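You operate a simulated robot arm through the tools that you are given. There is no shell and no other tool. Be economical: measure what you need, move in short steps, check, and stop when the job is done.

Carry out the task below with a simulated robot arm. There is one attempt and no reset: what you move stays moved.

JOB
Turn the speed dial to 8. Fetch the black tub from the back of the pane cart's deck and set it on the front edge of the green packing table. Close the yellow-handled drawer. Fetch the blue wheel and set it in the clip carton. Take the grey butyl block from the top of the frame bench and put it on top of the blue grease tin. Fetch the black rubber block from the top of the frame bench and set it on top of the card block. Put the tub with the green lid from the top of the frame bench on the shelf under the frame bench. Put the small carton labelled "keys" from the top of the frame bench on the top shelf of the sealing table and the small carton marked "plugs" on the third store rack shelf from the top. The order is free. Set down upright: grey butyl block, tub with the green lid, small carton.

Only the result counts: the job must be done as asked and must still hold three seconds after the hand-in. Knocking over, shifting, dropping, spilling or breaking anything else fails it. Lids that push on must go on centred and level and be pressed home; caps that screw on are set level and turned clockwise until they are tight.

ROBOT AND FRAMES
A 7-joint arm with a two-finger parallel gripper on a trunk, on a base that drives. Base frame: it is fixed to the floor where the robot stands at the start and does not move with it; the origin is under the middle of the robot, x ahead of it, y to its left, z up. Lengths are in mm, angles in rad, forces in N, time in s.
With the tool pointing down near the work surface it reaches from about 140 to 500 mm from the robot's upright axis, wherever it stands. Its first joint turns from -2.897 to 2.897 rad. Places, roughly: black rubber block (6x5x3 cm) [-4900, -4400, 900]; black tub [-2000, 250, 500]; blue wheel (6x5x2 cm) [-5000, -4000, 900]; card block (8x8x5 cm) [-5300, -4600, 900]; clip carton [-6000, -3250, 250]; front edge of the green packing table (90x20 cm) [-2820, 2240, 500]; grease tin [-5250, -4750, 1000]; grey butyl block [-4750, -4250, 1000]; shelf under the frame bench [-5800, -3800, 200]; small carton [-6000, -4000, 1000]; speed dial [400, 0, 1100]; third store rack shelf [-7900, -1900, 1000]; top shelf of the sealing table (22x96 cm) [-7500, -4920, 1540]; tub with the green lid [-5500, -4500, 1000]; yellow-handled drawer [-4600, -800, 700]. Payload 1.57 kg.
The tool frame sits at the grasp point between the pads (the TCP): z along the fingers, y along the line on which they close. The tips reach 30 mm beyond it. The gripper opens to 80 mm. The fingers are 17 mm wide and 12 mm thick; the gripper's body (40 by 82 mm) begins 80 mm behind the TCP.
Orientation is told as [roll, pitch, yaw] about the base's x, y, z axes, in that order, counted from this pose: with the fingers straight down and closing along the base's y, the tool's x points along the base's -x, its y along +y and its z along -z.

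CONTROLS
- The arm moves only by the tool move_arm. Its argument "increments" is a list of rows, each a list of 3 entries, a list of its own where there are three numbers: the gripper command, from -1 (fully open) to 1 (shut), values between in proportion, then the shift along the tool's x, y, z in units of 25 mm (1.0 is 25 mm), then the turn, a rotation vector about the tool's x, y, z in units of 5 degrees (1.0 is 5 degrees). In form: [[gripper, [dx, dy, dz], [wx, wy, wz]], ...]. A call has 1 to 10 rows; each row shifts and turns the commanded pose from where the row before left it, along the tool's axes as they then stand. A call with a number of a shift or a turn outside -1 to 1 is refused whole. A row lasts 0.2 s, in which the tool goes at most 50 mm and 0.15 rad; a call with a longer step from one row to the next is refused whole, and so is a gripper value outside its range. Where a pose cannot be reached the arm comes as near as it can. A force on the tool above 40 N (or 10 N above the force at the start of the call, whichever is more), or a blocked arm, ends the call early, and 0.2 s more pass. Each finger travels about 72 mm/s and halts on what it meets, pressing with about 40 N; the grip force reading is that of the motor and also rises with nothing between the fingers. The clock runs only during rows and for 0.2 s after the last one: add rows that do not move to give the fingers time. It gives the time, the measured TCP pose, the force on the tool (base axes), the opening and the grip force at its end, in the units of the frame above (readings bear some noise), with the torque about the TCP (base axes, N m) and any sound that the robot's microphone picked up.
- Cameras (640 x 400 px; columns grow to the right, rows downward): "scene" is now at [5.3, 115.4, 1527]; the picture's right is [-0.26, -0.97, 0.00], its down [-0.53, 0.14, -0.84] and it looks along [0.81, -0.22, -0.55] (base axes); focal length 286 px, centre (320, 200). "wrist" rides on the gripper at [72, -7, -122] in the tool frame; the picture's right is [0.09, 1.00, 0.00], its down [-0.84, 0.08, -0.54] and it looks along [-0.54, 0.05, 0.84] (tool axes); focal length 238 px, centre (320, 200).
- camera(camera): a new picture of that camera. No time passes.
- lift_body(by): slides the trunk up (or, below 0, down) by that many mm; the arm and the scene camera ride with it, the base frame stays. It gives what a move gives, with no picture.
- base_move(legs): drives the robot by 1 to 6 legs, each [ahead, left, turn to the left] in mm, mm and rad, along the robot's own axes; the way and the turn of a leg run together, so that a leg with both is an arc; at most 1500 mm and 3.142 rad a leg. The arm and the cameras ride along, it lands a little off, and it stops where it bumps. It gives what a move gives.
- aim_head(pan, tilt): turns the head with the scene camera to pan (to the left, within 1.501 rad either way) and tilt (down, from -0.506 to 1.204), counted from straight ahead of the robot. It gives what a move gives.
- locate(camera, pixels): for up to 12 pixels [column, row] of the newest picture of that camera ("zoom" is the newest enlarged one), the place [x, y, z] in the base frame of the surface seen there, good to about 2 mm. No time passes.
- enlarge(camera, box): a new picture of the part [left, top, right, bottom] of that camera's present view, enlarged. No time passes.
- close_job(): hands the job in; it is judged then, once.

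Go step by step. Measure first, check grasps and placings, and put right what went wrong. The budget is 322 turns and 206 pictures, counting those below and the enlarged ones. Unless the task says otherwise, let go and move clear before handing in, and close with one line.

The tools are called after "Emit:" as name(argument=value, ...) on one line, values as JSON. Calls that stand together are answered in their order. move_arm: Moves the arm, as the interface text tells. Its arguments: {"type":"object","properties":{"increments":{"type":"array"}},"required":["increments"]} The other tools are called the same way: lift_body (by) slides the trunk up or down; base_move (legs) drives the base; aim_head (pan, tilt) turns the head that bears the scene camera; camera (camera) takes a picture; locate (camera, pixels) gives the place of the surface under pixels of a picture; enlarge (camera, box) takes an enlarged picture of a part of a camera's view; close_job () hands the job in.

At the start:

```text
clock: 0.0
ee_pos: [371.2, 167.4, 1290.6]
orientation: [0.0, 0.0, 0.0]
force: [-0.1, -0.2, 0.0]
moment: [-0.02, -0.02, 0.01]
grip_width: 79.8
grip_force: 0.1
trunk travel left (down, up): [-325.0, 155.0]
robot x, y, heading: [-1.8, 5.3, 0.004]
head pan, tilt: [-0.262, 0.583]
```

scene: 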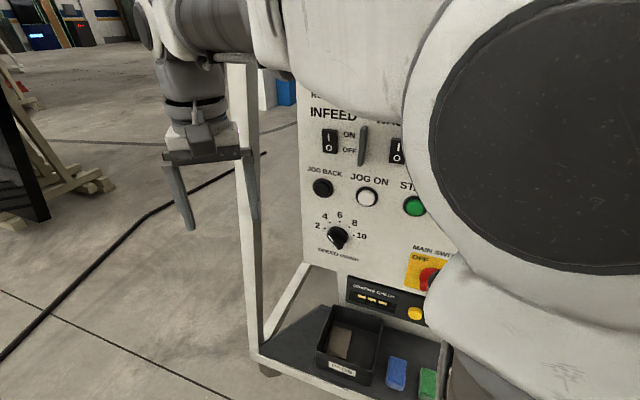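
wrist: 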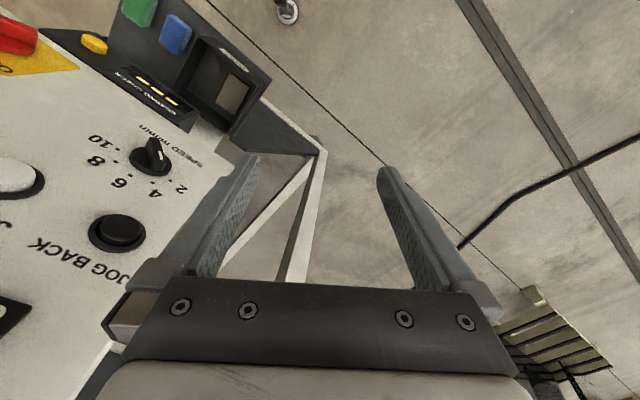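

The speed dial is at about (338,238) in the scene picture, on a panel. I'll enlarge it and measure.

Emit:
enlarge(camera="scene", box=[290, 170, 410, 270])

Emit:
locate(camera="scene", pixels=[[338, 238], [318, 226], [325, 216], [340, 214], [354, 223], [361, 236], [330, 255], [310, 255], [322, 187], [367, 197], [310, 120], [340, 245]])

```text
4.00 times, centred on (350, 220) of scene
```

zoom: 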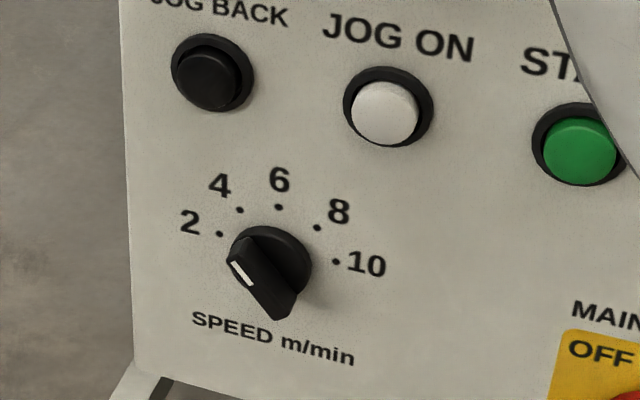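

```text
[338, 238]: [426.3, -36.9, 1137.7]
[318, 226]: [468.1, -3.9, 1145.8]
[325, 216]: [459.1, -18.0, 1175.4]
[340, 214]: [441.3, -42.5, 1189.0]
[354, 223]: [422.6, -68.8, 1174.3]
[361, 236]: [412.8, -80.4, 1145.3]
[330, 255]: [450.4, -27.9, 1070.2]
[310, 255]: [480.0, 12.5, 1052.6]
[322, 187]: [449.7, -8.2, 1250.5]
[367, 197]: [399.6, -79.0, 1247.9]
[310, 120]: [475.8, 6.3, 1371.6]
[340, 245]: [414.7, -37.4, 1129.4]
```

The panel is vertical, its normal about (-0.81, 0.59, 0). I'll zoom in on the dial in both views to read the pointer.

Emit:
enlarge(camera="wrist", box=[80, 110, 220, 200])

Emit:
enlarge(camera="scene", box=[314, 205, 374, 255])

```text
4.44 times, centred on (150, 155) of wrist
```

zoom: 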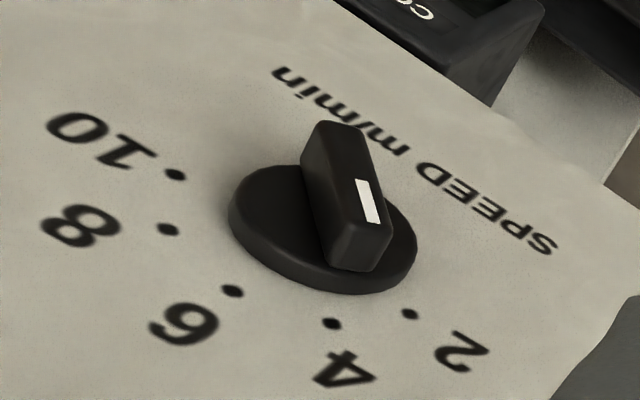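

```text
8.00 times, centred on (344, 230) of scene
```

zoom: 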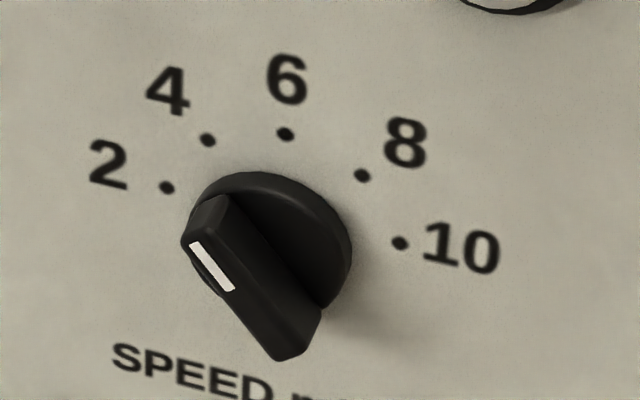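

The white mark is at the bar's upper-left end, pointing somewhere near 2–4. I'll measure the dots, the bar's front face and the disc.

Emit:
locate(camera="zoom", pixels=[[167, 187], [208, 140], [285, 134], [362, 175], [400, 242], [197, 248], [227, 287], [188, 243], [276, 356], [232, 200], [319, 316], [300, 200]])

```text
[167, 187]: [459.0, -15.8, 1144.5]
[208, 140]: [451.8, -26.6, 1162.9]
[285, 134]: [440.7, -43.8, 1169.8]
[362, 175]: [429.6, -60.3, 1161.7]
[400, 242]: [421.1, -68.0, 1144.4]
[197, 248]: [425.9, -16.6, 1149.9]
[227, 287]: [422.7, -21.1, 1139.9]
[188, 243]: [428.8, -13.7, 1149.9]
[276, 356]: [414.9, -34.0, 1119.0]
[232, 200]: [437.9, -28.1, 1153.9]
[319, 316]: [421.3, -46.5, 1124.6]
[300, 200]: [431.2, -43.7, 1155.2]
```

The dial reads 4: the bar is at about -39°, its centre near (441.6, -42.6, 1137), and 8 lies about 76° clockwise. First I'll turn the tool to face the panel, yaw first and then pitch.

Emit:
move_arm(increments=[[-1, [0, 0, 0], [0, 0, 0.9]], [-1, [0, 0, 0], [0, 0, 0.9]], [-1, [0, 0, 0], [0, 0, 0.9]], [-1, [0, 0, 0], [0, 0, 0.9]], [-1, [0, 0, 0], [0, 0, 0.9]], [-1, [0, 0, 0], [0, 0, 0.9]], [-1, [0, 0, 0], [0, 0, 0.9]], [-1, [0, 0, 0], [0, 0, 0.9]]])

Emit:
move_arm(increments=[[-1, [0, 0, 0], [0, -1, 0]], [-1, [0, 0, 0], [0, -1, 0]], [-1, [0, 0, 0], [0, -1, 0]], [-1, [0, 0, 0], [0, -1, 0]], [-1, [0, 0, 0], [0, -1, 0]], [-1, [0, 0, 0], [0, -1, 0]], [-1, [0, 0, 0], [0, -1, 0]], [-1, [0, 0, 0], [0, -1, 0]], [-1, [0, 0, 0], [0, -1, 0]]])

Emit:
move_arm(increments=[[-1, [0, 0, 0], [0, -1, 0]], [-1, [0, 0, 0], [0, -1, 0]], [-1, [0, 0, 0], [0, -1, 0]], [-1, [0, 0, 0], [0, -1, 0]], [-1, [0, 0, 0], [0, -1, 0]], [-1, [0, 0, 0], [0, -1, 0]], [-1, [0, 0, 0], [0, -1, 0]], [-1, [0, 0, 0], [0, -1, 0]], [-1, [0, 0, 0], [0, -1, 0]]])

Emit:
camera(camera="scene")

```text
clock: 1.8
ee_pos: [370.4, 168.9, 1289.6]
orientation: [0.0, 0.002, -0.63]
force: [0.0, -0.1, 0.3]
moment: [0.0, 0.0, 0.0]
grip_width: 79.8
grip_force: 0.1
trunk travel left (down, up): [-325.0, 155.0]
robot x, y, heading: [-1.9, -1.2, 0.001]
head pan, tilt: [-0.262, 0.583]
```

```text
clock: 3.8
ee_pos: [377.6, 165.8, 1274.7]
orientation: [-0.039, -0.767, -0.612]
force: [0.2, 0.2, 0.3]
moment: [-0.03, 0.02, 0.02]
grip_width: 80.0
grip_force: 0.0
trunk travel left (down, up): [-325.0, 155.0]
robot x, y, heading: [4.4, 1.3, -0.002]
head pan, tilt: [-0.262, 0.583]
```

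```text
clock: 5.8
ee_pos: [370.6, 166.7, 1287.5]
orientation: [3.09, -1.567, 2.563]
force: [0.3, -0.3, 0.2]
moment: [0.0, 0.0, 0.02]
grip_width: 79.8
grip_force: 0.0
trunk travel left (down, up): [-325.0, 155.0]
robot x, y, heading: [-2.8, -0.0, 0.001]
head pan, tilt: [-0.262, 0.583]
```

```text
200 pictures are left
```

scene: 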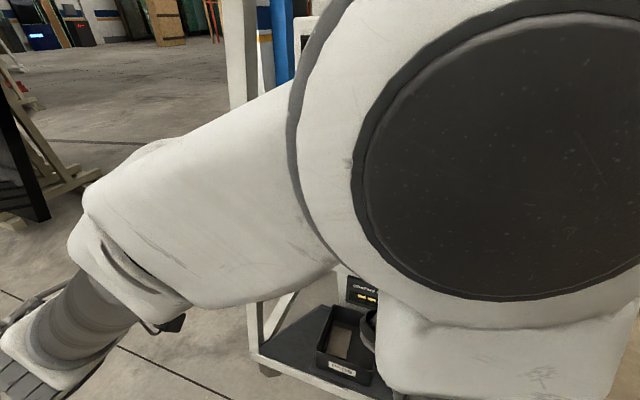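

The arm reached the facing pose. Next I'll translate to a point about 105 mm in front of the dial and turn the wrist -39° to match the bar.

Emit:
move_arm(increments=[[-1, [1, -0.853, 0.504], [0, 0, 0]], [-1, [1, -0.853, 0.504], [0, 0, 0]], [-1, [1, -0.853, 0.504], [0, 0, 0]], [-1, [1, -0.853, 0.504], [0, 0, 0]], [-1, [1, -0.853, 0.504], [0, 0, 0]], [-1, [1, -0.853, 0.504], [0, 0, 0]]])

Emit:
move_arm(increments=[[-1, [0, 0, 0], [0, 0, -0.975]], [-1, [0, 0, 0], [0, 0, -0.975]], [-1, [0, 0, 0], [0, 0, -0.975]], [-1, [0, 0, 0], [0, 0, -0.975]], [-1, [0, 0, 0], [0, 0, -0.975]], [-1, [0, 0, 0], [0, 0, -0.975]], [-1, [0, 0, 0], [0, 0, -0.975]], [-1, [0, 0, 0], [0, 0, -0.975]]])

Emit:
camera(camera="wrist")

```text
clock: 7.2
ee_pos: [390.3, 56.5, 1142.1]
orientation: [2.458, -1.571, -3.087]
force: [-0.9, -0.4, 0.0]
moment: [0.05, 0.02, -0.02]
grip_width: 79.9
grip_force: 0.1
out of reach, approached as far as the arm can: row 4, 5, 6
trunk travel left (down, up): [-325.0, 155.0]
robot x, y, heading: [1.9, -0.4, -0.002]
head pan, tilt: [-0.262, 0.583]
```

```text
clock: 9.0
ee_pos: [391.0, 56.8, 1142.4]
orientation: [-1.571, -0.888, 0.941]
force: [-0.2, 0.3, 0.3]
moment: [-0.01, 0.01, -0.03]
grip_width: 79.8
grip_force: 0.0
trunk travel left (down, up): [-325.0, 155.0]
robot x, y, heading: [0.3, -1.0, -0.001]
head pan, tilt: [-0.262, 0.583]
```

```text
199 pictures are left
```

wrist: 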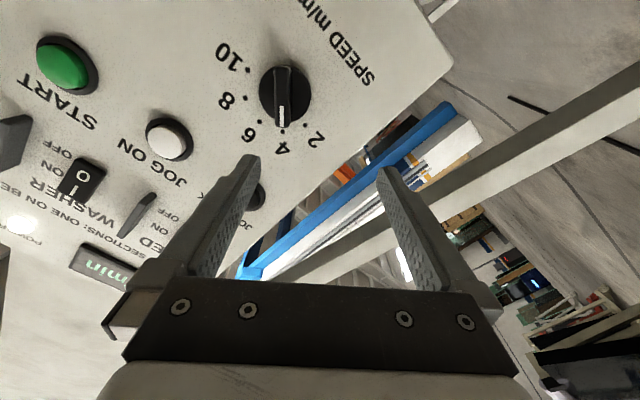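

The target was too close to the robot, so I'll back the base away from the panel by about 120 mm along its normal.

Emit:
base_move(legs=[[-97, 70, 0]])

```text
clock: 10.3
ee_pos: [293.6, 125.2, 1142.6]
orientation: [-1.572, -0.889, 0.94]
force: [0.0, 0.0, -0.1]
moment: [0.0, -0.06, 0.0]
grip_width: 79.7
grip_force: 0.0
trunk travel left (down, up): [-325.0, 155.0]
robot x, y, heading: [-100.4, 73.7, -0.0]
head pan, tilt: [-0.262, 0.583]
```

Now move to the point in front of the dial in the tool's axes.

Emit:
move_arm(increments=[[-1, [0.28, -0.275, 0.904], [0, 0, 0]], [-1, [0.28, -0.275, 0.904], [0, 0, 0]], [-1, [0.28, -0.275, 0.904], [0, 0, 0]], [-1, [0.28, -0.275, 0.904], [0, 0, 0]], [-1, [0.28, -0.275, 0.904], [0, 0, 0]]])

Emit:
camera(camera="wrist")

```text
clock: 11.5
ee_pos: [362.7, 22.9, 1135.7]
orientation: [-1.571, -0.889, 0.941]
force: [0.8, -0.3, -0.4]
moment: [0.04, -0.03, -0.01]
grip_width: 80.0
grip_force: 0.0
out of reach, approached as far as the arm can: row 1, 3
trunk travel left (down, up): [-325.0, 155.0]
robot x, y, heading: [-97.8, 73.2, 0.003]
head pan, tilt: [-0.262, 0.583]
```

```text
198 pictures are left
```

wrist: 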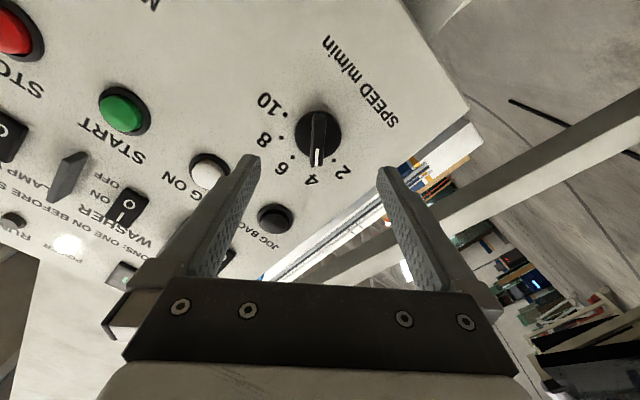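

The bar at (318,138) lines up with the fingers. I'll refine its measurement with the wrist camera.

Emit:
enlarge(camera="wrist", box=[280, 95, 360, 195])

```text
4.00 times, centred on (320, 145) of wrist
```

zoom: 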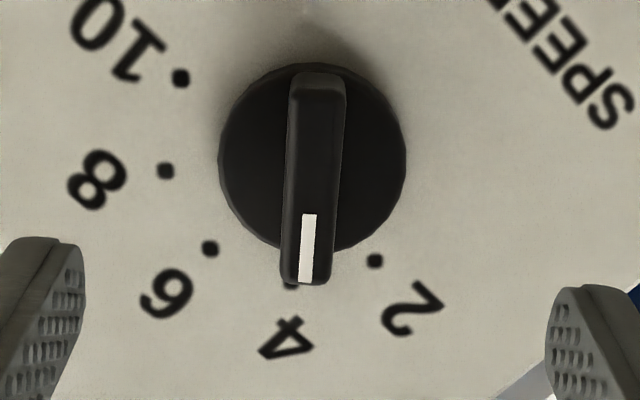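

Emit:
locate(camera="zoom", pixels=[[308, 276], [318, 90], [285, 270], [330, 280], [296, 90], [342, 90], [375, 260], [181, 77], [166, 170], [210, 248]])

```text
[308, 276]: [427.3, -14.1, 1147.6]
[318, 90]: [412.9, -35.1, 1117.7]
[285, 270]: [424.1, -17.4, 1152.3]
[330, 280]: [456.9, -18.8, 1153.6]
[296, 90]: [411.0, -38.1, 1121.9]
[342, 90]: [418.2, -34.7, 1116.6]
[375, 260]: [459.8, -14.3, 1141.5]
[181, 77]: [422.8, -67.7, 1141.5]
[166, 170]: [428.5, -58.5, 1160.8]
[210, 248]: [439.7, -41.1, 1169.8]
```

Small offset only; I'll approach 58 mm with open fingers straddling the bar.

Emit:
move_arm(increments=[[-1, [0.05, -0.06, 0.78], [0, 0, 0]], [-1, [0.05, -0.06, 0.78], [0, 0, 0]], [-1, [0.05, -0.06, 0.76], [0, 0, 0]], [-1, [0, 0, 0], [0, 0, 0]]])

Emit:
camera(camera="wrist")

```text
clock: 12.5
ee_pos: [404.5, -16.3, 1136.4]
orientation: [-1.571, -0.89, 0.94]
force: [0.6, 0.9, -0.1]
moment: [0.01, -0.02, 0.0]
grip_width: 80.1
grip_force: 0.1
trunk travel left (down, up): [-325.0, 155.0]
robot x, y, heading: [-93.6, 68.3, 0.0]
head pan, tilt: [-0.262, 0.583]
```

```text
196 pictures are left
```

wrist: 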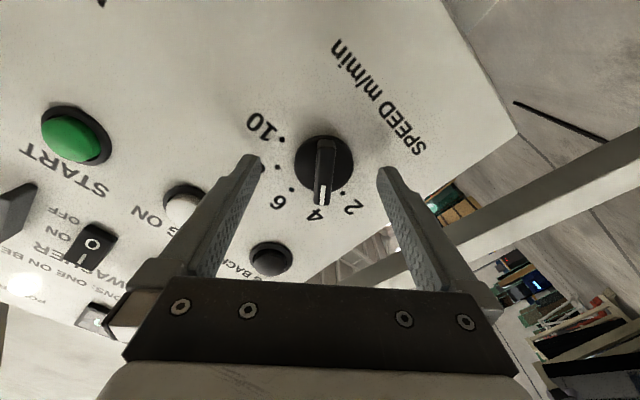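

The bar sits between the fingertips at about (325,172), where the grasp centre projects to (321,179). I'll close on it.

Emit:
move_arm(increments=[[-1, [-0.1, 0.1, 0], [0, 0, 0]], [0, [0, 0, 0], [0, 0, 0]], [0.6, [0, 0, 0], [0, 0, 0]], [1, [0, 0, 0], [0, 0, 0]], [1, [0, 0, 0], [0, 0, 0]], [1, [0, 0, 0], [0, 0, 0]]])

Emit:
camera(camera="wrist")

```text
clock: 13.9
ee_pos: [406.8, -12.8, 1135.0]
orientation: [-1.569, -0.888, 0.94]
force: [2.4, 2.4, -1.3]
moment: [-0.01, 0.03, 0.32]
grip_width: 12.1
grip_force: 29.2
trunk travel left (down, up): [-325.0, 155.0]
robot x, y, heading: [-96.9, 72.6, -0.004]
head pan, tilt: [-0.262, 0.583]
```

```text
195 pictures are left
```

wrist: 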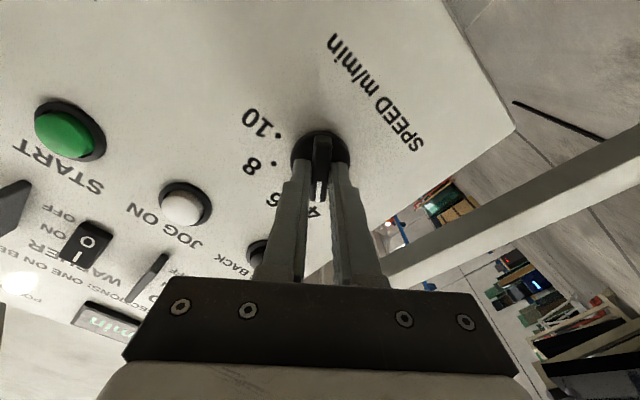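

The grip seems nearer the pointer end than the centre. I'll enlarge to measure the offset.

Emit:
enlarge(camera="wrist", box=[280, 120, 360, 220])

```text
4.00 times, centred on (320, 170) of wrist
```

zoom: 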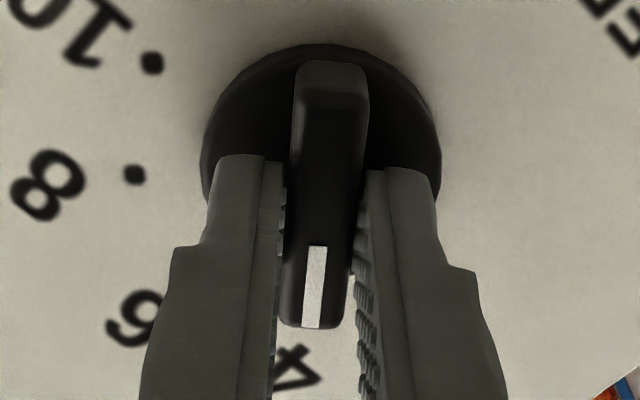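

Emit:
locate(camera="zoom", pixels=[[312, 322], [318, 250], [325, 110], [330, 75], [275, 165], [372, 175], [245, 160], [400, 172], [151, 63], [135, 174]])

```text
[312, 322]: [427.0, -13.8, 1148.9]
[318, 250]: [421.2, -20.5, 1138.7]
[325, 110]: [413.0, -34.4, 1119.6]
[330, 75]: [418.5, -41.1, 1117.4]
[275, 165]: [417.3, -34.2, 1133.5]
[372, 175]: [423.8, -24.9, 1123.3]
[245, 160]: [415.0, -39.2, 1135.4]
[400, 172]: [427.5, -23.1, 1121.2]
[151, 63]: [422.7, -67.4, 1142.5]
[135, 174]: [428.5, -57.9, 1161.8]
```

The grip is centred within about 1.5 mm but may be shallow. I'll reopen slightly, go 5 mm deeper, regrip and start turning clockwise (+z).

Emit:
move_arm(increments=[[0.5, [0, 0, 0], [0, 0, 0]], [0.5, [0, 0, 0.2], [0, 0, 0]], [0.5, [0, 0, 0], [0, 0, 0]], [1, [0, 0, 0], [0, 0, 0]], [1, [0, 0, 0], [0, 0, 0]], [1, [0, 0, 0], [0, 0, 1]], [1, [0, 0, 0], [0, 0, 1]], [1, [0, 0, 0], [0, 0, 1]], [1, [0, 0, 0], [0, 0, 1]], [1, [0, 0, 0], [0, 0, 1]]])

Emit:
camera(camera="wrist")

```text
clock: 16.1
ee_pos: [411.2, -17.2, 1136.8]
orientation: [-1.572, -1.326, 0.94]
force: [-5.9, -3.9, 1.3]
moment: [0.49, 0.7, 0.18]
grip_width: 12.0
grip_force: 29.2
trunk travel left (down, up): [-325.0, 155.0]
robot x, y, heading: [-95.3, 70.9, -0.002]
head pan, tilt: [-0.262, 0.583]
```

```text
193 pictures are left
```

wrist: 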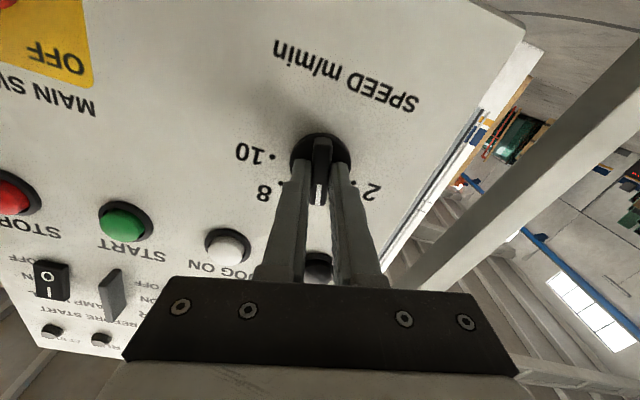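

The bar turns with the gripper; another ~51° to reach 8.

Emit:
move_arm(increments=[[1, [0, 0, 0], [0, 0, 1]], [1, [0, 0, 0], [0, 0, 1]], [1, [0, 0, 0], [0, 0, 1]], [1, [0, 0, 0], [0, 0, 1]], [1, [0, 0, 0], [0, 0, 1]], [1, [0, 0, 0], [0, 0, 1]], [1, [0, 0, 0], [0, 0, 1]], [1, [0, 0, 0], [0, 0, 1]], [1, [0, 0, 0], [0, 0, 1]], [1, [0, 0, 0], [0, 0, 1]]])

Emit:
enlarge(camera="wrist", box=[240, 100, 400, 220])

```text
clock: 18.3
ee_pos: [409.5, -17.7, 1137.8]
orientation: [1.569, -0.942, -2.204]
force: [-22.9, -9.6, -8.7]
moment: [0.0, 0.05, 0.06]
grip_width: 12.2
grip_force: 29.5
trunk travel left (down, up): [-325.0, 155.0]
robot x, y, heading: [-97.3, 69.6, -0.001]
head pan, tilt: [-0.262, 0.583]
```

```text
3.33 times, centred on (320, 160) of wrist
```

zoom: 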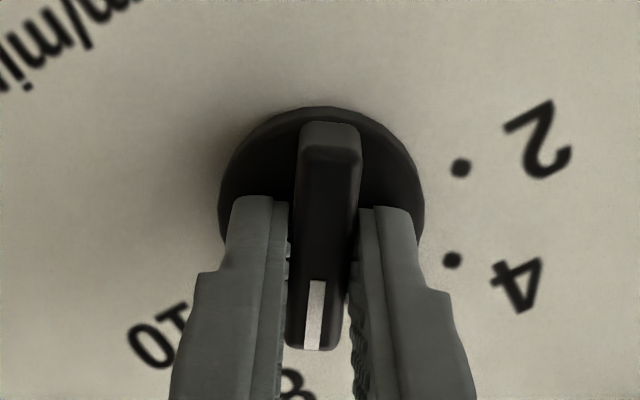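

The label 8 now sits where 4 sat before, and the torque is about zero. I'll release, back off and check.

Emit:
move_arm(increments=[[0.3, [0, 0, 0], [0, 0, 0]], [0, [0, 0, 0], [0, 0, 0]], [-0.5, [0, 0, 0], [0, 0, 0]], [-1, [0, 0, 0], [0, 0, 0]], [-1, [0, 0, -1], [0, 0, 0]], [-1, [0, 0, -1], [0, 0, 0]], [-1, [0, 0, -1], [0, 0, 0]]])

Emit:
enlarge(camera="wrist", box=[240, 80, 400, 200])

```text
clock: 19.9
ee_pos: [365.5, 17.4, 1147.4]
orientation: [1.565, -0.945, -2.191]
force: [0.5, 0.8, 0.4]
moment: [0.01, 0.0, 0.0]
grip_width: 80.0
grip_force: 0.0
out of reach, approached as far as the arm can: row 6, 7
trunk travel left (down, up): [-325.0, 155.0]
robot x, y, heading: [-96.4, 69.1, 0.0]
head pan, tilt: [-0.262, 0.583]
```

```text
3.33 times, centred on (320, 140) of wrist
```

zoom: 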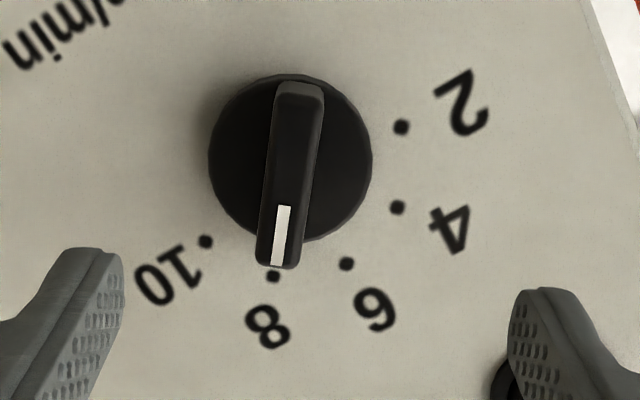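

The dial now points exactly at 8. Next I'll look around before driving.

Emit:
aim_head(pan=0.9, tilt=0.4)

Emit:
camera(camera="scene")

Emit:
aim_head(pan=1.5, tilt=0.3)

Emit:
camera(camera="scene")

```text
clock: 21.3
ee_pos: [366.4, 17.1, 1148.5]
orientation: [1.563, -0.946, -2.191]
force: [0.3, -0.3, 0.6]
moment: [0.0, 0.01, 0.01]
grip_width: 79.7
grip_force: 0.1
trunk travel left (down, up): [-325.0, 155.0]
robot x, y, heading: [-96.2, 72.2, -0.002]
head pan, tilt: [0.901, 0.4]
```

```text
190 pictures are left
```

scene: 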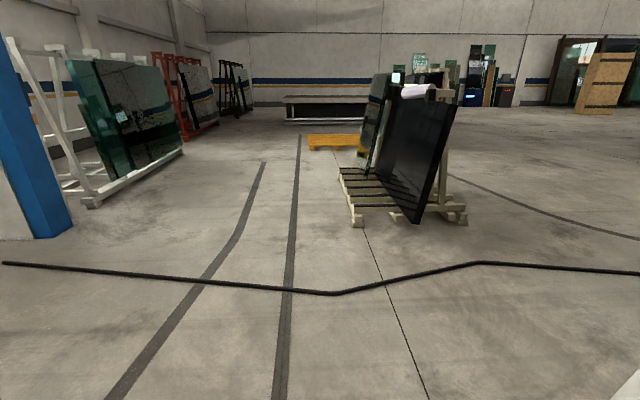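

```text
clock: 22.3
ee_pos: [365.8, 18.2, 1148.8]
orientation: [1.563, -0.946, -2.192]
force: [0.4, 0.0, -0.6]
moment: [-0.02, 0.01, -0.01]
grip_width: 79.9
grip_force: 0.1
trunk travel left (down, up): [-325.0, 155.0]
robot x, y, heading: [-97.5, 68.3, -0.001]
head pan, tilt: [1.499, 0.3]
```

```text
189 pictures are left
```

scene: 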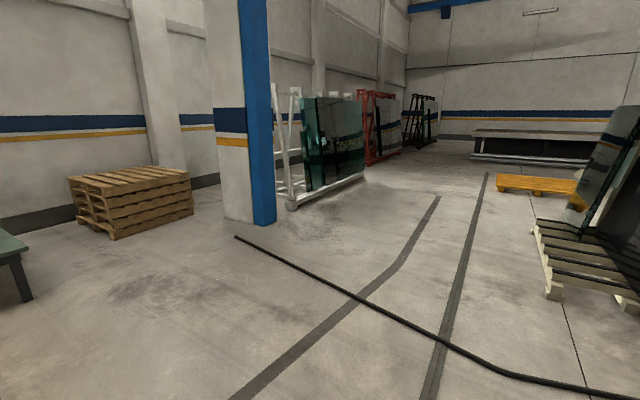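

The area ahead and to the left is free. I'll back away from the panel, then restore the arm to the down pose.

Emit:
base_move(legs=[[-240, 170, 0]])

Emit:
move_arm(increments=[[-1, [0, 0, 0], [0, 0, -1]], [-1, [0, 0, 0], [0, 0, -1]], [-1, [0, 0, 0], [0, 0, -1]], [-1, [0, 0, 0], [0, 0, -1]], [-1, [0, 0, 0], [0, 0, -1]], [-1, [0, 0, 0], [0, 0, -1]], [-1, [0, 0, 0], [0, 0, -1]], [-1, [-1, 0, 0], [0, 0, 0]], [-1, [-1, 0, 0], [0, 0, 0]], [-1, [-1, 0, 0], [0, 0, 0]]])

Emit:
move_arm(increments=[[-1, [0, 0.5, 0], [0, 1, 0]], [-1, [0, 0.5, 0], [0, 1, 0]], [-1, [0, 0.5, 0], [0, 1, 0]], [-1, [0, 0.5, 0], [0, 1, 0]], [-1, [0, 0.5, 0], [0, 1, 0]], [-1, [0, 0, 0], [0, 1, 0]], [-1, [0, 0, 0], [0, 1, 0]], [-1, [0, 0, 0], [0, 1, 0]], [-1, [0, 0, 0], [0, 1, 0]]])

Emit:
move_arm(increments=[[-1, [0, 0, 0], [0, 1, 0]], [-1, [0, 0, 0], [0, 1, 0]], [-1, [0, 0, 0], [0, 1, 0]], [-1, [0, 0, 0], [0, 1, 0]], [-1, [0, 0, 0], [0, 1, 0]], [-1, [0, 0, 0], [0, 1, 0]], [-1, [0, 0, 0], [0, 1, 0]], [-1, [0, 0, 0], [0, 1, 0]], [-1, [0, 0, 0], [0, 1, 0]]])

```text
clock: 24.4
ee_pos: [132.7, 191.8, 1148.7]
orientation: [1.564, -0.947, -2.185]
force: [0.1, -0.6, 0.2]
moment: [0.02, -0.01, -0.02]
grip_width: 80.1
grip_force: 0.0
trunk travel left (down, up): [-325.0, 155.0]
robot x, y, heading: [-328.9, 236.8, 0.004]
head pan, tilt: [1.499, 0.3]
```

```text
clock: 26.6
ee_pos: [131.6, 188.4, 1224.8]
orientation: [1.267, -1.555, -1.888]
force: [0.0, 0.0, -0.8]
moment: [0.0, 0.02, 0.06]
grip_width: 79.9
grip_force: 0.0
trunk travel left (down, up): [-325.0, 155.0]
robot x, y, heading: [-330.3, 240.7, 0.005]
head pan, tilt: [1.499, 0.3]
```

```text
clock: 28.6
ee_pos: [169.1, 241.6, 1223.3]
orientation: [0.02, -0.78, -0.635]
force: [-0.4, -0.5, -0.6]
moment: [0.02, 0.0, 0.01]
grip_width: 80.4
grip_force: 0.1
trunk travel left (down, up): [-325.0, 155.0]
robot x, y, heading: [-333.4, 239.6, -0.0]
head pan, tilt: [1.499, 0.3]
```

```text
clock: 30.6
ee_pos: [168.2, 241.9, 1226.0]
orientation: [0.015, 0.006, -0.62]
force: [-0.6, -0.5, 0.5]
moment: [0.0, 0.02, 0.02]
grip_width: 80.0
grip_force: 0.0
trunk travel left (down, up): [-325.0, 155.0]
robot x, y, heading: [-331.8, 239.0, 0.003]
head pan, tilt: [1.499, 0.3]
```

Arm points down again. I'll square the yaw and pull it in, then turn around to face the pane cart.

Emit:
move_arm(increments=[[-1, [0, 0, 0], [0, 0, -1]], [-1, [0, 0, 0], [0, 0, -1]], [-1, [0, 0, 0], [0, 0, -1]], [-1, [0, 0, 0], [0, 0, -1]], [-1, [0, 0, 0], [0, 0, -1]], [-1, [0, 0, 0], [0, 0, -1]], [-1, [0, 0, 0], [0, 0, -1.0]], [-1, [1, 0, 0], [0, 0, 0]], [-1, [1, 0, 0], [0, 0, 0]], [-1, [1, 0, 0], [0, 0, 0]]])

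Emit:
base_move(legs=[[-100, 0, 1.57]])

Emit:
aim_head(pan=1.2, tilt=0.35)

Emit:
camera(camera="scene")

```text
clock: 32.8
ee_pos: [91.5, 243.0, 1224.3]
orientation: [0.014, -0.007, -0.007]
force: [0.6, -0.3, -0.2]
moment: [0.0, 0.0, 0.04]
grip_width: 80.0
grip_force: 0.0
trunk travel left (down, up): [-325.0, 155.0]
robot x, y, heading: [-328.6, 234.4, 0.003]
head pan, tilt: [1.499, 0.3]
```

```text
clock: 38.3
ee_pos: [-393.1, 598.0, 1224.8]
orientation: [0.014, -0.004, 1.548]
force: [0.6, 0.3, 0.0]
moment: [0.02, -0.05, 0.0]
grip_width: 80.1
grip_force: 0.1
trunk travel left (down, up): [-325.0, 155.0]
robot x, y, heading: [-396.7, 174.3, 1.563]
head pan, tilt: [1.499, 0.3]
```

```text
clock: 39.1
ee_pos: [-392.0, 599.4, 1224.7]
orientation: [0.013, -0.006, 1.548]
force: [-0.2, 0.0, 1.0]
moment: [0.01, 0.02, 0.0]
grip_width: 79.8
grip_force: 0.0
trunk travel left (down, up): [-325.0, 155.0]
robot x, y, heading: [-396.2, 172.0, 1.56]
head pan, tilt: [1.201, 0.351]
```

```text
188 pictures are left
```

scene: 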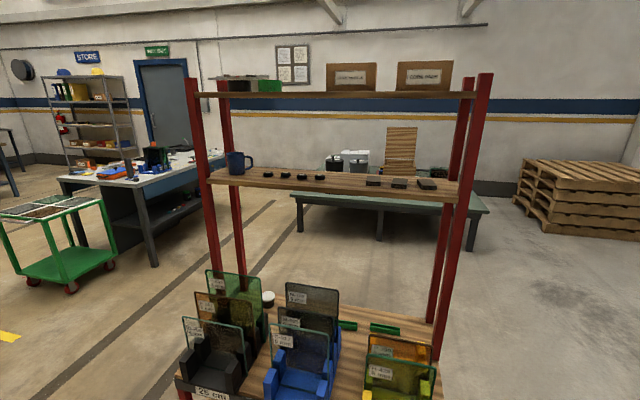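

The red pane cart is in front; I'll pan left a bit for a full view and measure the cart and table.

Emit:
locate(camera="scene", pixels=[[186, 394], [437, 390], [268, 295], [268, 310], [430, 320], [290, 195], [488, 212], [385, 190], [470, 80], [190, 85], [520, 180], [268, 285]])

Emit:
enlarge(camera="scene", box=[170, 250, 450, 400])

Emit:
aim_head(pan=1.5, tilt=0.3)

Emit:
camera(camera="scene")

```text
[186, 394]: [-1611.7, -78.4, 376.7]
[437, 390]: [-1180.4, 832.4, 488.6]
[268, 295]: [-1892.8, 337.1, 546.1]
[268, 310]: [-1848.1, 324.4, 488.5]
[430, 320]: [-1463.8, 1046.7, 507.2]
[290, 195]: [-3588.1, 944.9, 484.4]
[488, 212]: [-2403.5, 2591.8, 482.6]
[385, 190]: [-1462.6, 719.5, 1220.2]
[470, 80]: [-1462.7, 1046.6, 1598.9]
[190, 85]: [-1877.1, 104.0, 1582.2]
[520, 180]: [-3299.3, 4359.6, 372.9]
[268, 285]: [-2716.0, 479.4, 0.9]
```

```text
2.29 times, centred on (310, 325) of scene
```

zoom: 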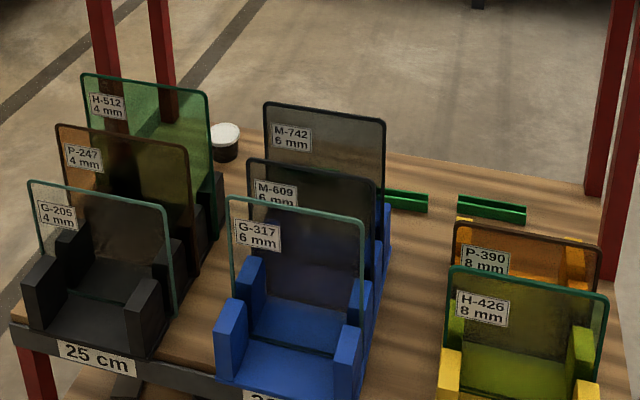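

```text
clock: 39.9
ee_pos: [-391.4, 599.3, 1225.2]
orientation: [0.016, -0.005, 1.547]
force: [0.2, -0.1, -0.7]
moment: [0.01, 0.01, 0.03]
grip_width: 80.1
grip_force: 0.1
trunk travel left (down, up): [-325.0, 155.0]
robot x, y, heading: [-393.4, 174.8, 1.559]
head pan, tilt: [1.499, 0.3]
```

```text
186 pictures are left
```

scene: 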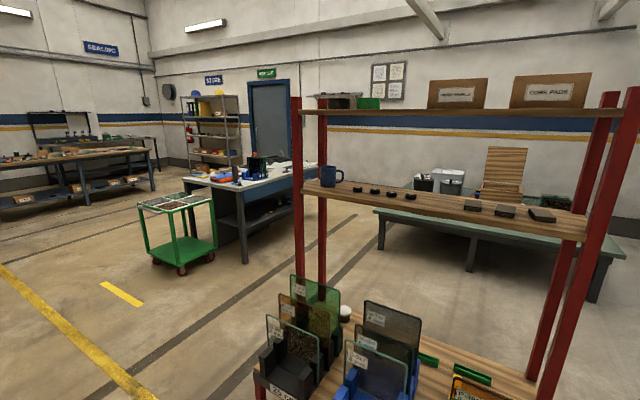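

The tub is at about (-1893, 337) on the deck's rear, best reached from behind the cart. I'll measure obstacles around the route.

Emit:
locate(camera="scene", pixels=[[181, 272], [215, 247], [156, 262], [140, 207], [245, 262], [300, 190], [470, 268], [595, 298], [382, 247], [375, 211], [625, 254], [465, 190]])

Emit:
aim_head(pan=1.5, tilt=0.8)

Emit:
camera(camera="scene")

```text
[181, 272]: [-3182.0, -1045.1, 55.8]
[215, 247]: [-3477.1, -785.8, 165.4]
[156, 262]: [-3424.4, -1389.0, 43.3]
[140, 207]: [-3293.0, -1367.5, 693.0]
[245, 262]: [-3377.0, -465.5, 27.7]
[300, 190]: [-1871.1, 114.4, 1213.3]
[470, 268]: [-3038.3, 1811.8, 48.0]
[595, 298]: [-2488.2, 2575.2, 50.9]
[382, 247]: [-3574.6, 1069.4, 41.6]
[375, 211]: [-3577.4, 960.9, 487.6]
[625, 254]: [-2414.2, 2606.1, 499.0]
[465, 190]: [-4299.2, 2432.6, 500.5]
```

```text
clock: 40.8
ee_pos: [-392.5, 597.9, 1224.3]
orientation: [0.013, -0.006, 1.549]
force: [-0.1, 1.4, 0.3]
moment: [-0.02, 0.01, -0.01]
grip_width: 79.9
grip_force: 0.0
trunk travel left (down, up): [-325.0, 155.0]
robot x, y, heading: [-393.8, 175.3, 1.562]
head pan, tilt: [1.499, 0.799]
```

```text
185 pictures are left
```

scene: 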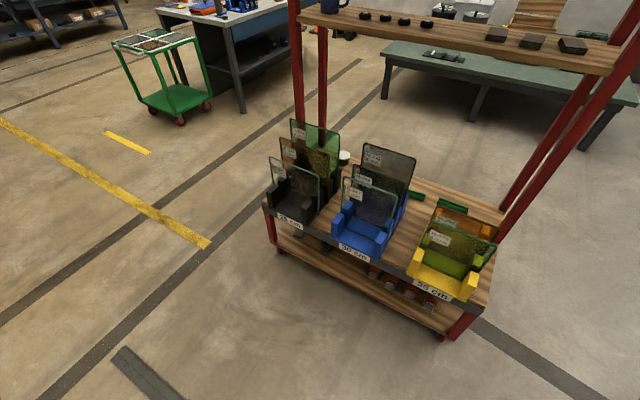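

There is plenty of room behind the cart. I'll drive around its left end in a wide arc with the arm tucked in.

Emit:
base_move(legs=[[0, 0, 2.45], [1402, 0, 0], [0, 0, -1.383], [918, 0, 0], [918, 0, 0]])

Emit:
aim_head(pan=-1.2, tilt=0.45)

Emit:
camera(camera="scene")

```text
clock: 74.4
ee_pos: [-3299.1, 330.8, 1224.9]
orientation: [0.014, -0.004, 2.593]
force: [-0.1, 0.1, -0.4]
moment: [-0.01, 0.02, 0.03]
grip_width: 80.0
grip_force: 0.1
trunk travel left (down, up): [-325.0, 155.0]
robot x, y, heading: [-2934.7, 113.4, 2.607]
head pan, tilt: [1.499, 0.799]
```

```text
clock: 76.8
ee_pos: [-3300.1, 330.3, 1223.3]
orientation: [0.015, -0.004, 2.593]
force: [-0.8, 0.2, 0.3]
moment: [-0.01, 0.0, -0.01]
grip_width: 80.1
grip_force: 0.0
trunk travel left (down, up): [-325.0, 155.0]
robot x, y, heading: [-2935.0, 115.9, 2.604]
head pan, tilt: [-1.201, 0.45]
```

```text
184 pictures are left
```

scene: 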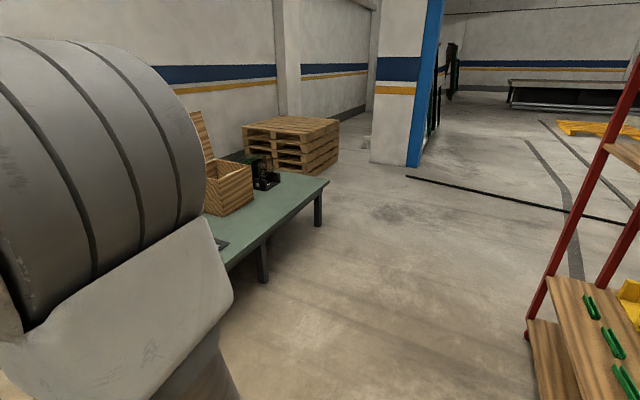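

The way is clear; I'll turn to face the cart's back and slide left to line up with the tub.

Emit:
base_move(legs=[[0, 0, -3.018], [0, 629, 0], [200, 0, 0]])

Emit:
aim_head(pan=0, tilt=0.7)

Emit:
camera(camera="scene")

```text
clock: 93.2
ee_pos: [-2097.3, 391.1, 1225.1]
orientation: [0.012, -0.006, -0.479]
force: [0.4, 0.1, 0.4]
moment: [0.0, -0.04, -0.05]
grip_width: 80.1
grip_force: 0.1
trunk travel left (down, up): [-325.0, 155.0]
robot x, y, heading: [-2476.6, 583.1, -0.468]
head pan, tilt: [-1.201, 0.45]
```

```text
clock: 94.6
ee_pos: [-2096.5, 391.3, 1224.7]
orientation: [0.014, -0.005, -0.483]
force: [0.1, 0.4, -0.6]
moment: [0.02, -0.01, -0.02]
grip_width: 79.9
grip_force: 0.0
trunk travel left (down, up): [-325.0, 155.0]
robot x, y, heading: [-2477.0, 582.1, -0.467]
head pan, tilt: [0.0, 0.7]
```

```text
183 pictures are left
```

scene: 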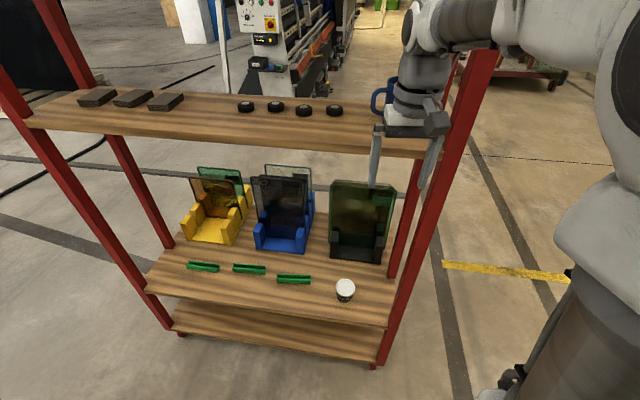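

The tub with white lid is at (345,290). I'll measure it, the deck edge and the shelf above.

Emit:
locate(camera="scene", pixels=[[345, 287], [336, 287], [354, 287], [345, 297], [385, 327], [150, 290], [30, 120], [400, 157], [446, 160], [390, 95], [400, 275], [470, 70]])

Emit:
enlarge(camera="scene", box=[300, 250, 400, 340])

```text
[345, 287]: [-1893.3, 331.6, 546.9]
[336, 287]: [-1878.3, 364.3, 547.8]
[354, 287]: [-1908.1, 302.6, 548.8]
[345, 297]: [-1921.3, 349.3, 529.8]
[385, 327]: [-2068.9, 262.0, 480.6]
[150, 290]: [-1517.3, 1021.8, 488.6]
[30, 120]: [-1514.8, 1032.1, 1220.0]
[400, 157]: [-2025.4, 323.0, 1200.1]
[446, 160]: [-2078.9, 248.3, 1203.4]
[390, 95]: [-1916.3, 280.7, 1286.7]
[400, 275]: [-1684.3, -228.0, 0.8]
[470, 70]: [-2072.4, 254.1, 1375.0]
```

```text
4.44 times, centred on (350, 295) of scene
```

zoom: 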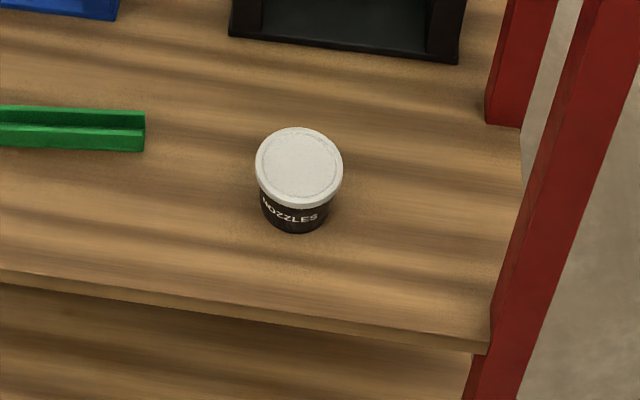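

The cart's back faces heading -0.63 and the tub is about 99 mm in from its rear edge. I'll measure the tub's sizes in the zoom.

Emit:
locate(camera="zoom", pixels=[[259, 170], [339, 172], [299, 130], [297, 200], [297, 226], [262, 205], [329, 212], [299, 165], [400, 200], [230, 230], [60, 130], [145, 130]])

```text
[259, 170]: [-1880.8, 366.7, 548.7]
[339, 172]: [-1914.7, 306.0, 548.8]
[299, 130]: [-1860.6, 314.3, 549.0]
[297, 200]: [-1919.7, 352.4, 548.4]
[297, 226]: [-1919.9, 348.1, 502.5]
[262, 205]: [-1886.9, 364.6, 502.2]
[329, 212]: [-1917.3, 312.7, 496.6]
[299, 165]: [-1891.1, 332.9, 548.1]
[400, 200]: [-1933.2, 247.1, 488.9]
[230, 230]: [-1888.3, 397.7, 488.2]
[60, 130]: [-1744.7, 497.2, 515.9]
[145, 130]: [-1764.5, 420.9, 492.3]
```

Tub: lid 71 mm across, centre (-1892,333), top 549, deck 489. I'll turn square to the cart and lower the trunk so the arm works beneath the upper shelf.

Emit:
base_move(legs=[[-60, 0, -0.16]])

Emit:
lift_body(by=-325)

Emit:
move_arm(increments=[[-1, [0, 0, 1], [0, 0, 0]], [-1, [0, 0, 1], [0, 0, 0]], [-1, [0, 0, 1], [0, 0, 0]], [-1, [0, 0, 1], [0, 0, 0]], [-1, [0, 0, 1], [0, 0, 0]], [-1, [0, 0, 1], [0, 0, 0]], [-1, [0, 0, 1], [0, 0, 0]], [-1, [0, 0, 1], [0, 0, 0]], [-1, [0, 0, 1], [0, 0, 0]], [-1, [0, 0, 1], [0, 0, 0]]])

Emit:
camera(camera="scene")

```text
clock: 95.8
ee_pos: [-2182.3, 364.8, 1225.0]
orientation: [0.014, -0.004, -0.642]
force: [0.5, 0.5, -0.3]
moment: [-0.02, 0.01, -0.01]
grip_width: 79.9
grip_force: 0.0
trunk travel left (down, up): [-325.0, 155.0]
robot x, y, heading: [-2525.7, 613.5, -0.628]
head pan, tilt: [0.0, 0.7]
```

```text
clock: 99.0
ee_pos: [-2181.7, 363.3, 899.8]
orientation: [0.015, -0.006, -0.641]
force: [-0.5, -0.1, 0.1]
moment: [0.0, -0.01, -0.01]
grip_width: 79.7
grip_force: 0.1
trunk travel left (down, up): [0.0, 480.0]
robot x, y, heading: [-2521.6, 611.2, -0.629]
head pan, tilt: [0.0, 0.7]
```

```text
clock: 101.2
ee_pos: [-2179.4, 364.8, 649.1]
orientation: [0.016, -0.004, -0.641]
force: [-0.6, 0.3, 0.1]
moment: [0.02, -0.03, 0.01]
grip_width: 80.0
grip_force: 0.0
trunk travel left (down, up): [0.0, 480.0]
robot x, y, heading: [-2526.1, 613.9, -0.628]
head pan, tilt: [0.0, 0.7]
```

```text
181 pictures are left
```

scene: 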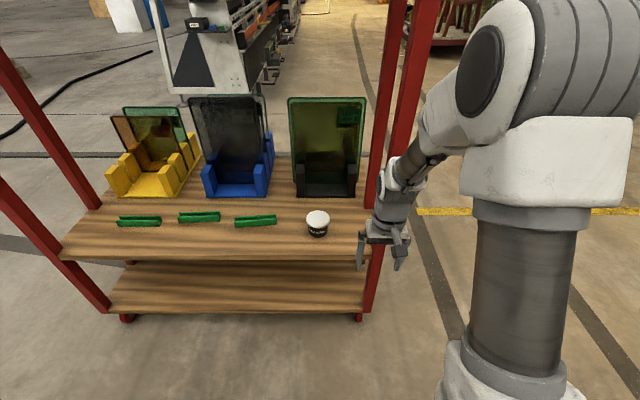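

The arm passes under the shelf. I'll slide left 144 and go ahead 195, then take a wrist picture.

Emit:
base_move(legs=[[0, 144, 0], [195, 0, 0]])

Emit:
camera(camera="wrist")

```text
clock: 104.5
ee_pos: [-1935.6, 369.5, 649.4]
orientation: [0.012, -0.006, -0.638]
force: [-0.1, -1.3, -0.2]
moment: [-0.01, -0.03, -0.01]
grip_width: 79.9
grip_force: 0.1
trunk travel left (down, up): [0.0, 480.0]
robot x, y, heading: [-2284.4, 616.6, -0.622]
head pan, tilt: [0.0, 0.7]
```

```text
180 pictures are left
```

wrist: 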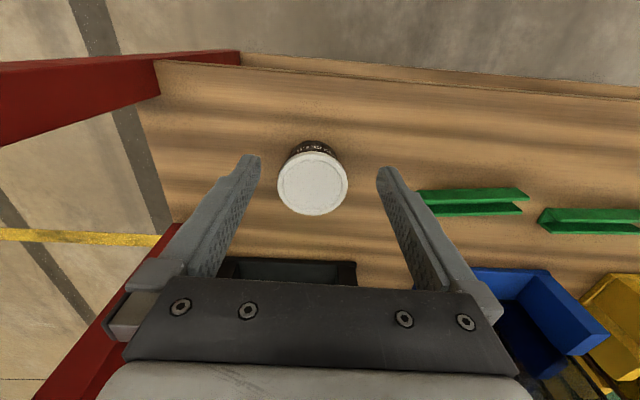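

The lid is at about (313,183) between the fingers' columns. I'll measure its edges.

Emit:
locate(camera="wrist", pixels=[[313, 183], [280, 185], [345, 184], [313, 155], [313, 212]])

```text
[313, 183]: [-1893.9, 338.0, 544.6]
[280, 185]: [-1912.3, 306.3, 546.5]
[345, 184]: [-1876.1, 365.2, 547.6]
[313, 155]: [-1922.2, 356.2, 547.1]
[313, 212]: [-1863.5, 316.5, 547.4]
```

I'll move over the lid centre (53.8 mm forward, 1.8 mm sideways) and part way down.

Emit:
move_arm(increments=[[-1, [-1, -0.036, 0], [0, 0, 0]], [-1, [-1, -0.036, 0], [0, 0, 0]], [-1, [-0.15, 0, 0.8], [0, 0, 0]], [-1, [0, 0, 0.8], [0, 0, 0]], [-1, [0, 0, 0.0], [0, 0, 0]]])

Emit:
camera(camera="wrist")

```text
clock: 105.7
ee_pos: [-1892.9, 334.7, 608.1]
orientation: [0.014, -0.005, -0.638]
force: [-0.8, 0.4, 0.1]
moment: [0.01, -0.02, 0.01]
grip_width: 79.8
grip_force: 0.0
trunk travel left (down, up): [0.0, 480.0]
robot x, y, heading: [-2282.5, 619.2, -0.628]
head pan, tilt: [0.0, 0.7]
```

```text
179 pictures are left
```

wrist: 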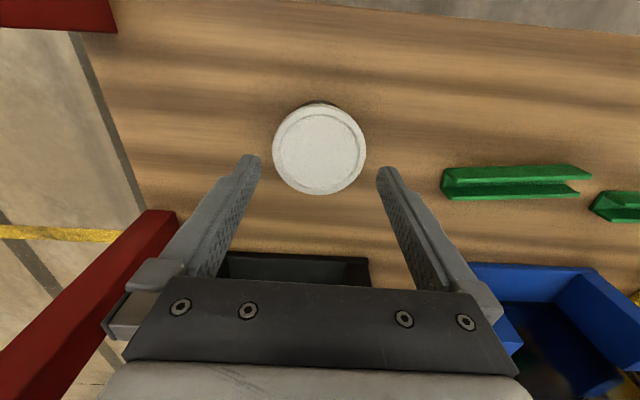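

Centred. Descend 80 mm and close.

Emit:
move_arm(increments=[[-1, [0.1, 0, 0.8], [0, 0, 0]], [-1, [0, 0, 0.8], [0, 0, 0]], [-1, [0, 0, 0.8], [0, 0, 0]], [-1, [0, 0, 0.75], [0, 0, 0]], [-1, [0, 0, 0], [0, 0, 0]], [0.2, [0, 0, 0], [0, 0, 0]], [0.5, [0, 0, 0], [0, 0, 0]], [0.8, [0, 0, 0], [0, 0, 0]], [0.8, [0, 0, 0], [0, 0, 0]]])

Emit:
camera(camera="wrist")

```text
clock: 107.7
ee_pos: [-1894.8, 339.2, 528.9]
orientation: [0.013, -0.004, -0.638]
force: [0.1, -0.1, 0.6]
moment: [-0.02, 0.05, -0.01]
grip_width: 76.1
grip_force: 39.7
trunk travel left (down, up): [0.0, 480.0]
robot x, y, heading: [-2284.7, 620.4, -0.626]
head pan, tilt: [0.0, 0.7]
```

```text
178 pictures are left
```

wrist: 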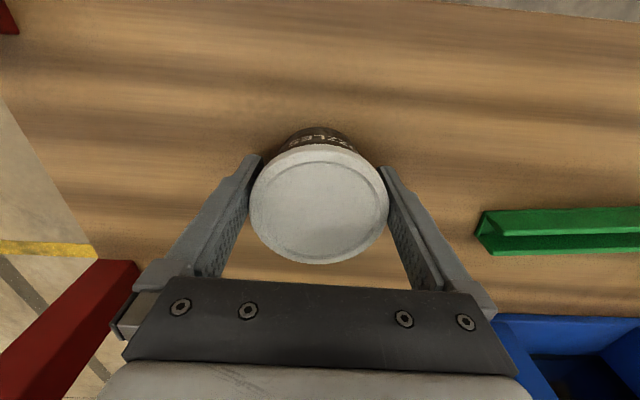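

Gripped at 76 mm on the lid rim. Lift slowly and check that the whole tub comes up.

Emit:
move_arm(increments=[[0.8, [0, 0, -0.3], [0, 0, 0]], [0.8, [0, 0, -0.5], [0, 0, 0]], [0.8, [0, 0, -0.8], [0, 0, 0]], [0.8, [0, 0, -0.8], [0, 0, 0]], [0.8, [0, 0, 0], [0, 0, 0]]])

Emit:
camera(camera="wrist")

Emit:
camera(camera="scene")

```text
clock: 108.9
ee_pos: [-1895.7, 339.0, 591.3]
orientation: [0.014, -0.004, -0.64]
force: [0.5, -1.3, -0.3]
moment: [-0.03, 0.03, -0.01]
grip_width: 76.1
grip_force: 40.0
trunk travel left (down, up): [0.0, 480.0]
robot x, y, heading: [-2283.2, 613.3, -0.625]
head pan, tilt: [0.0, 0.7]
```

```text
177 pictures are left
```

wrist: 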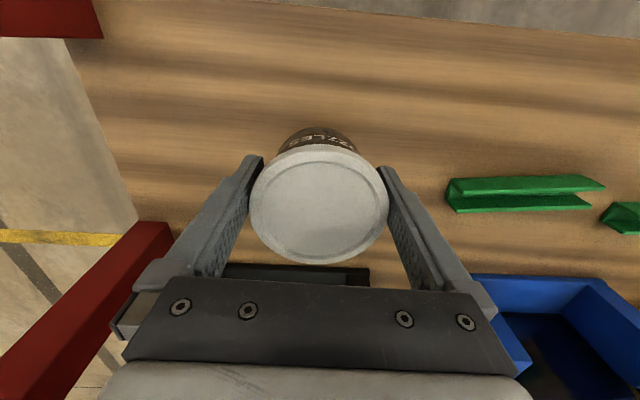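

```text
176 pictures are left
```

scene: 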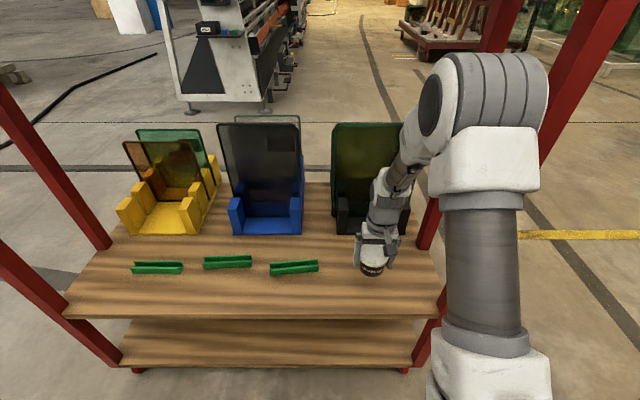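

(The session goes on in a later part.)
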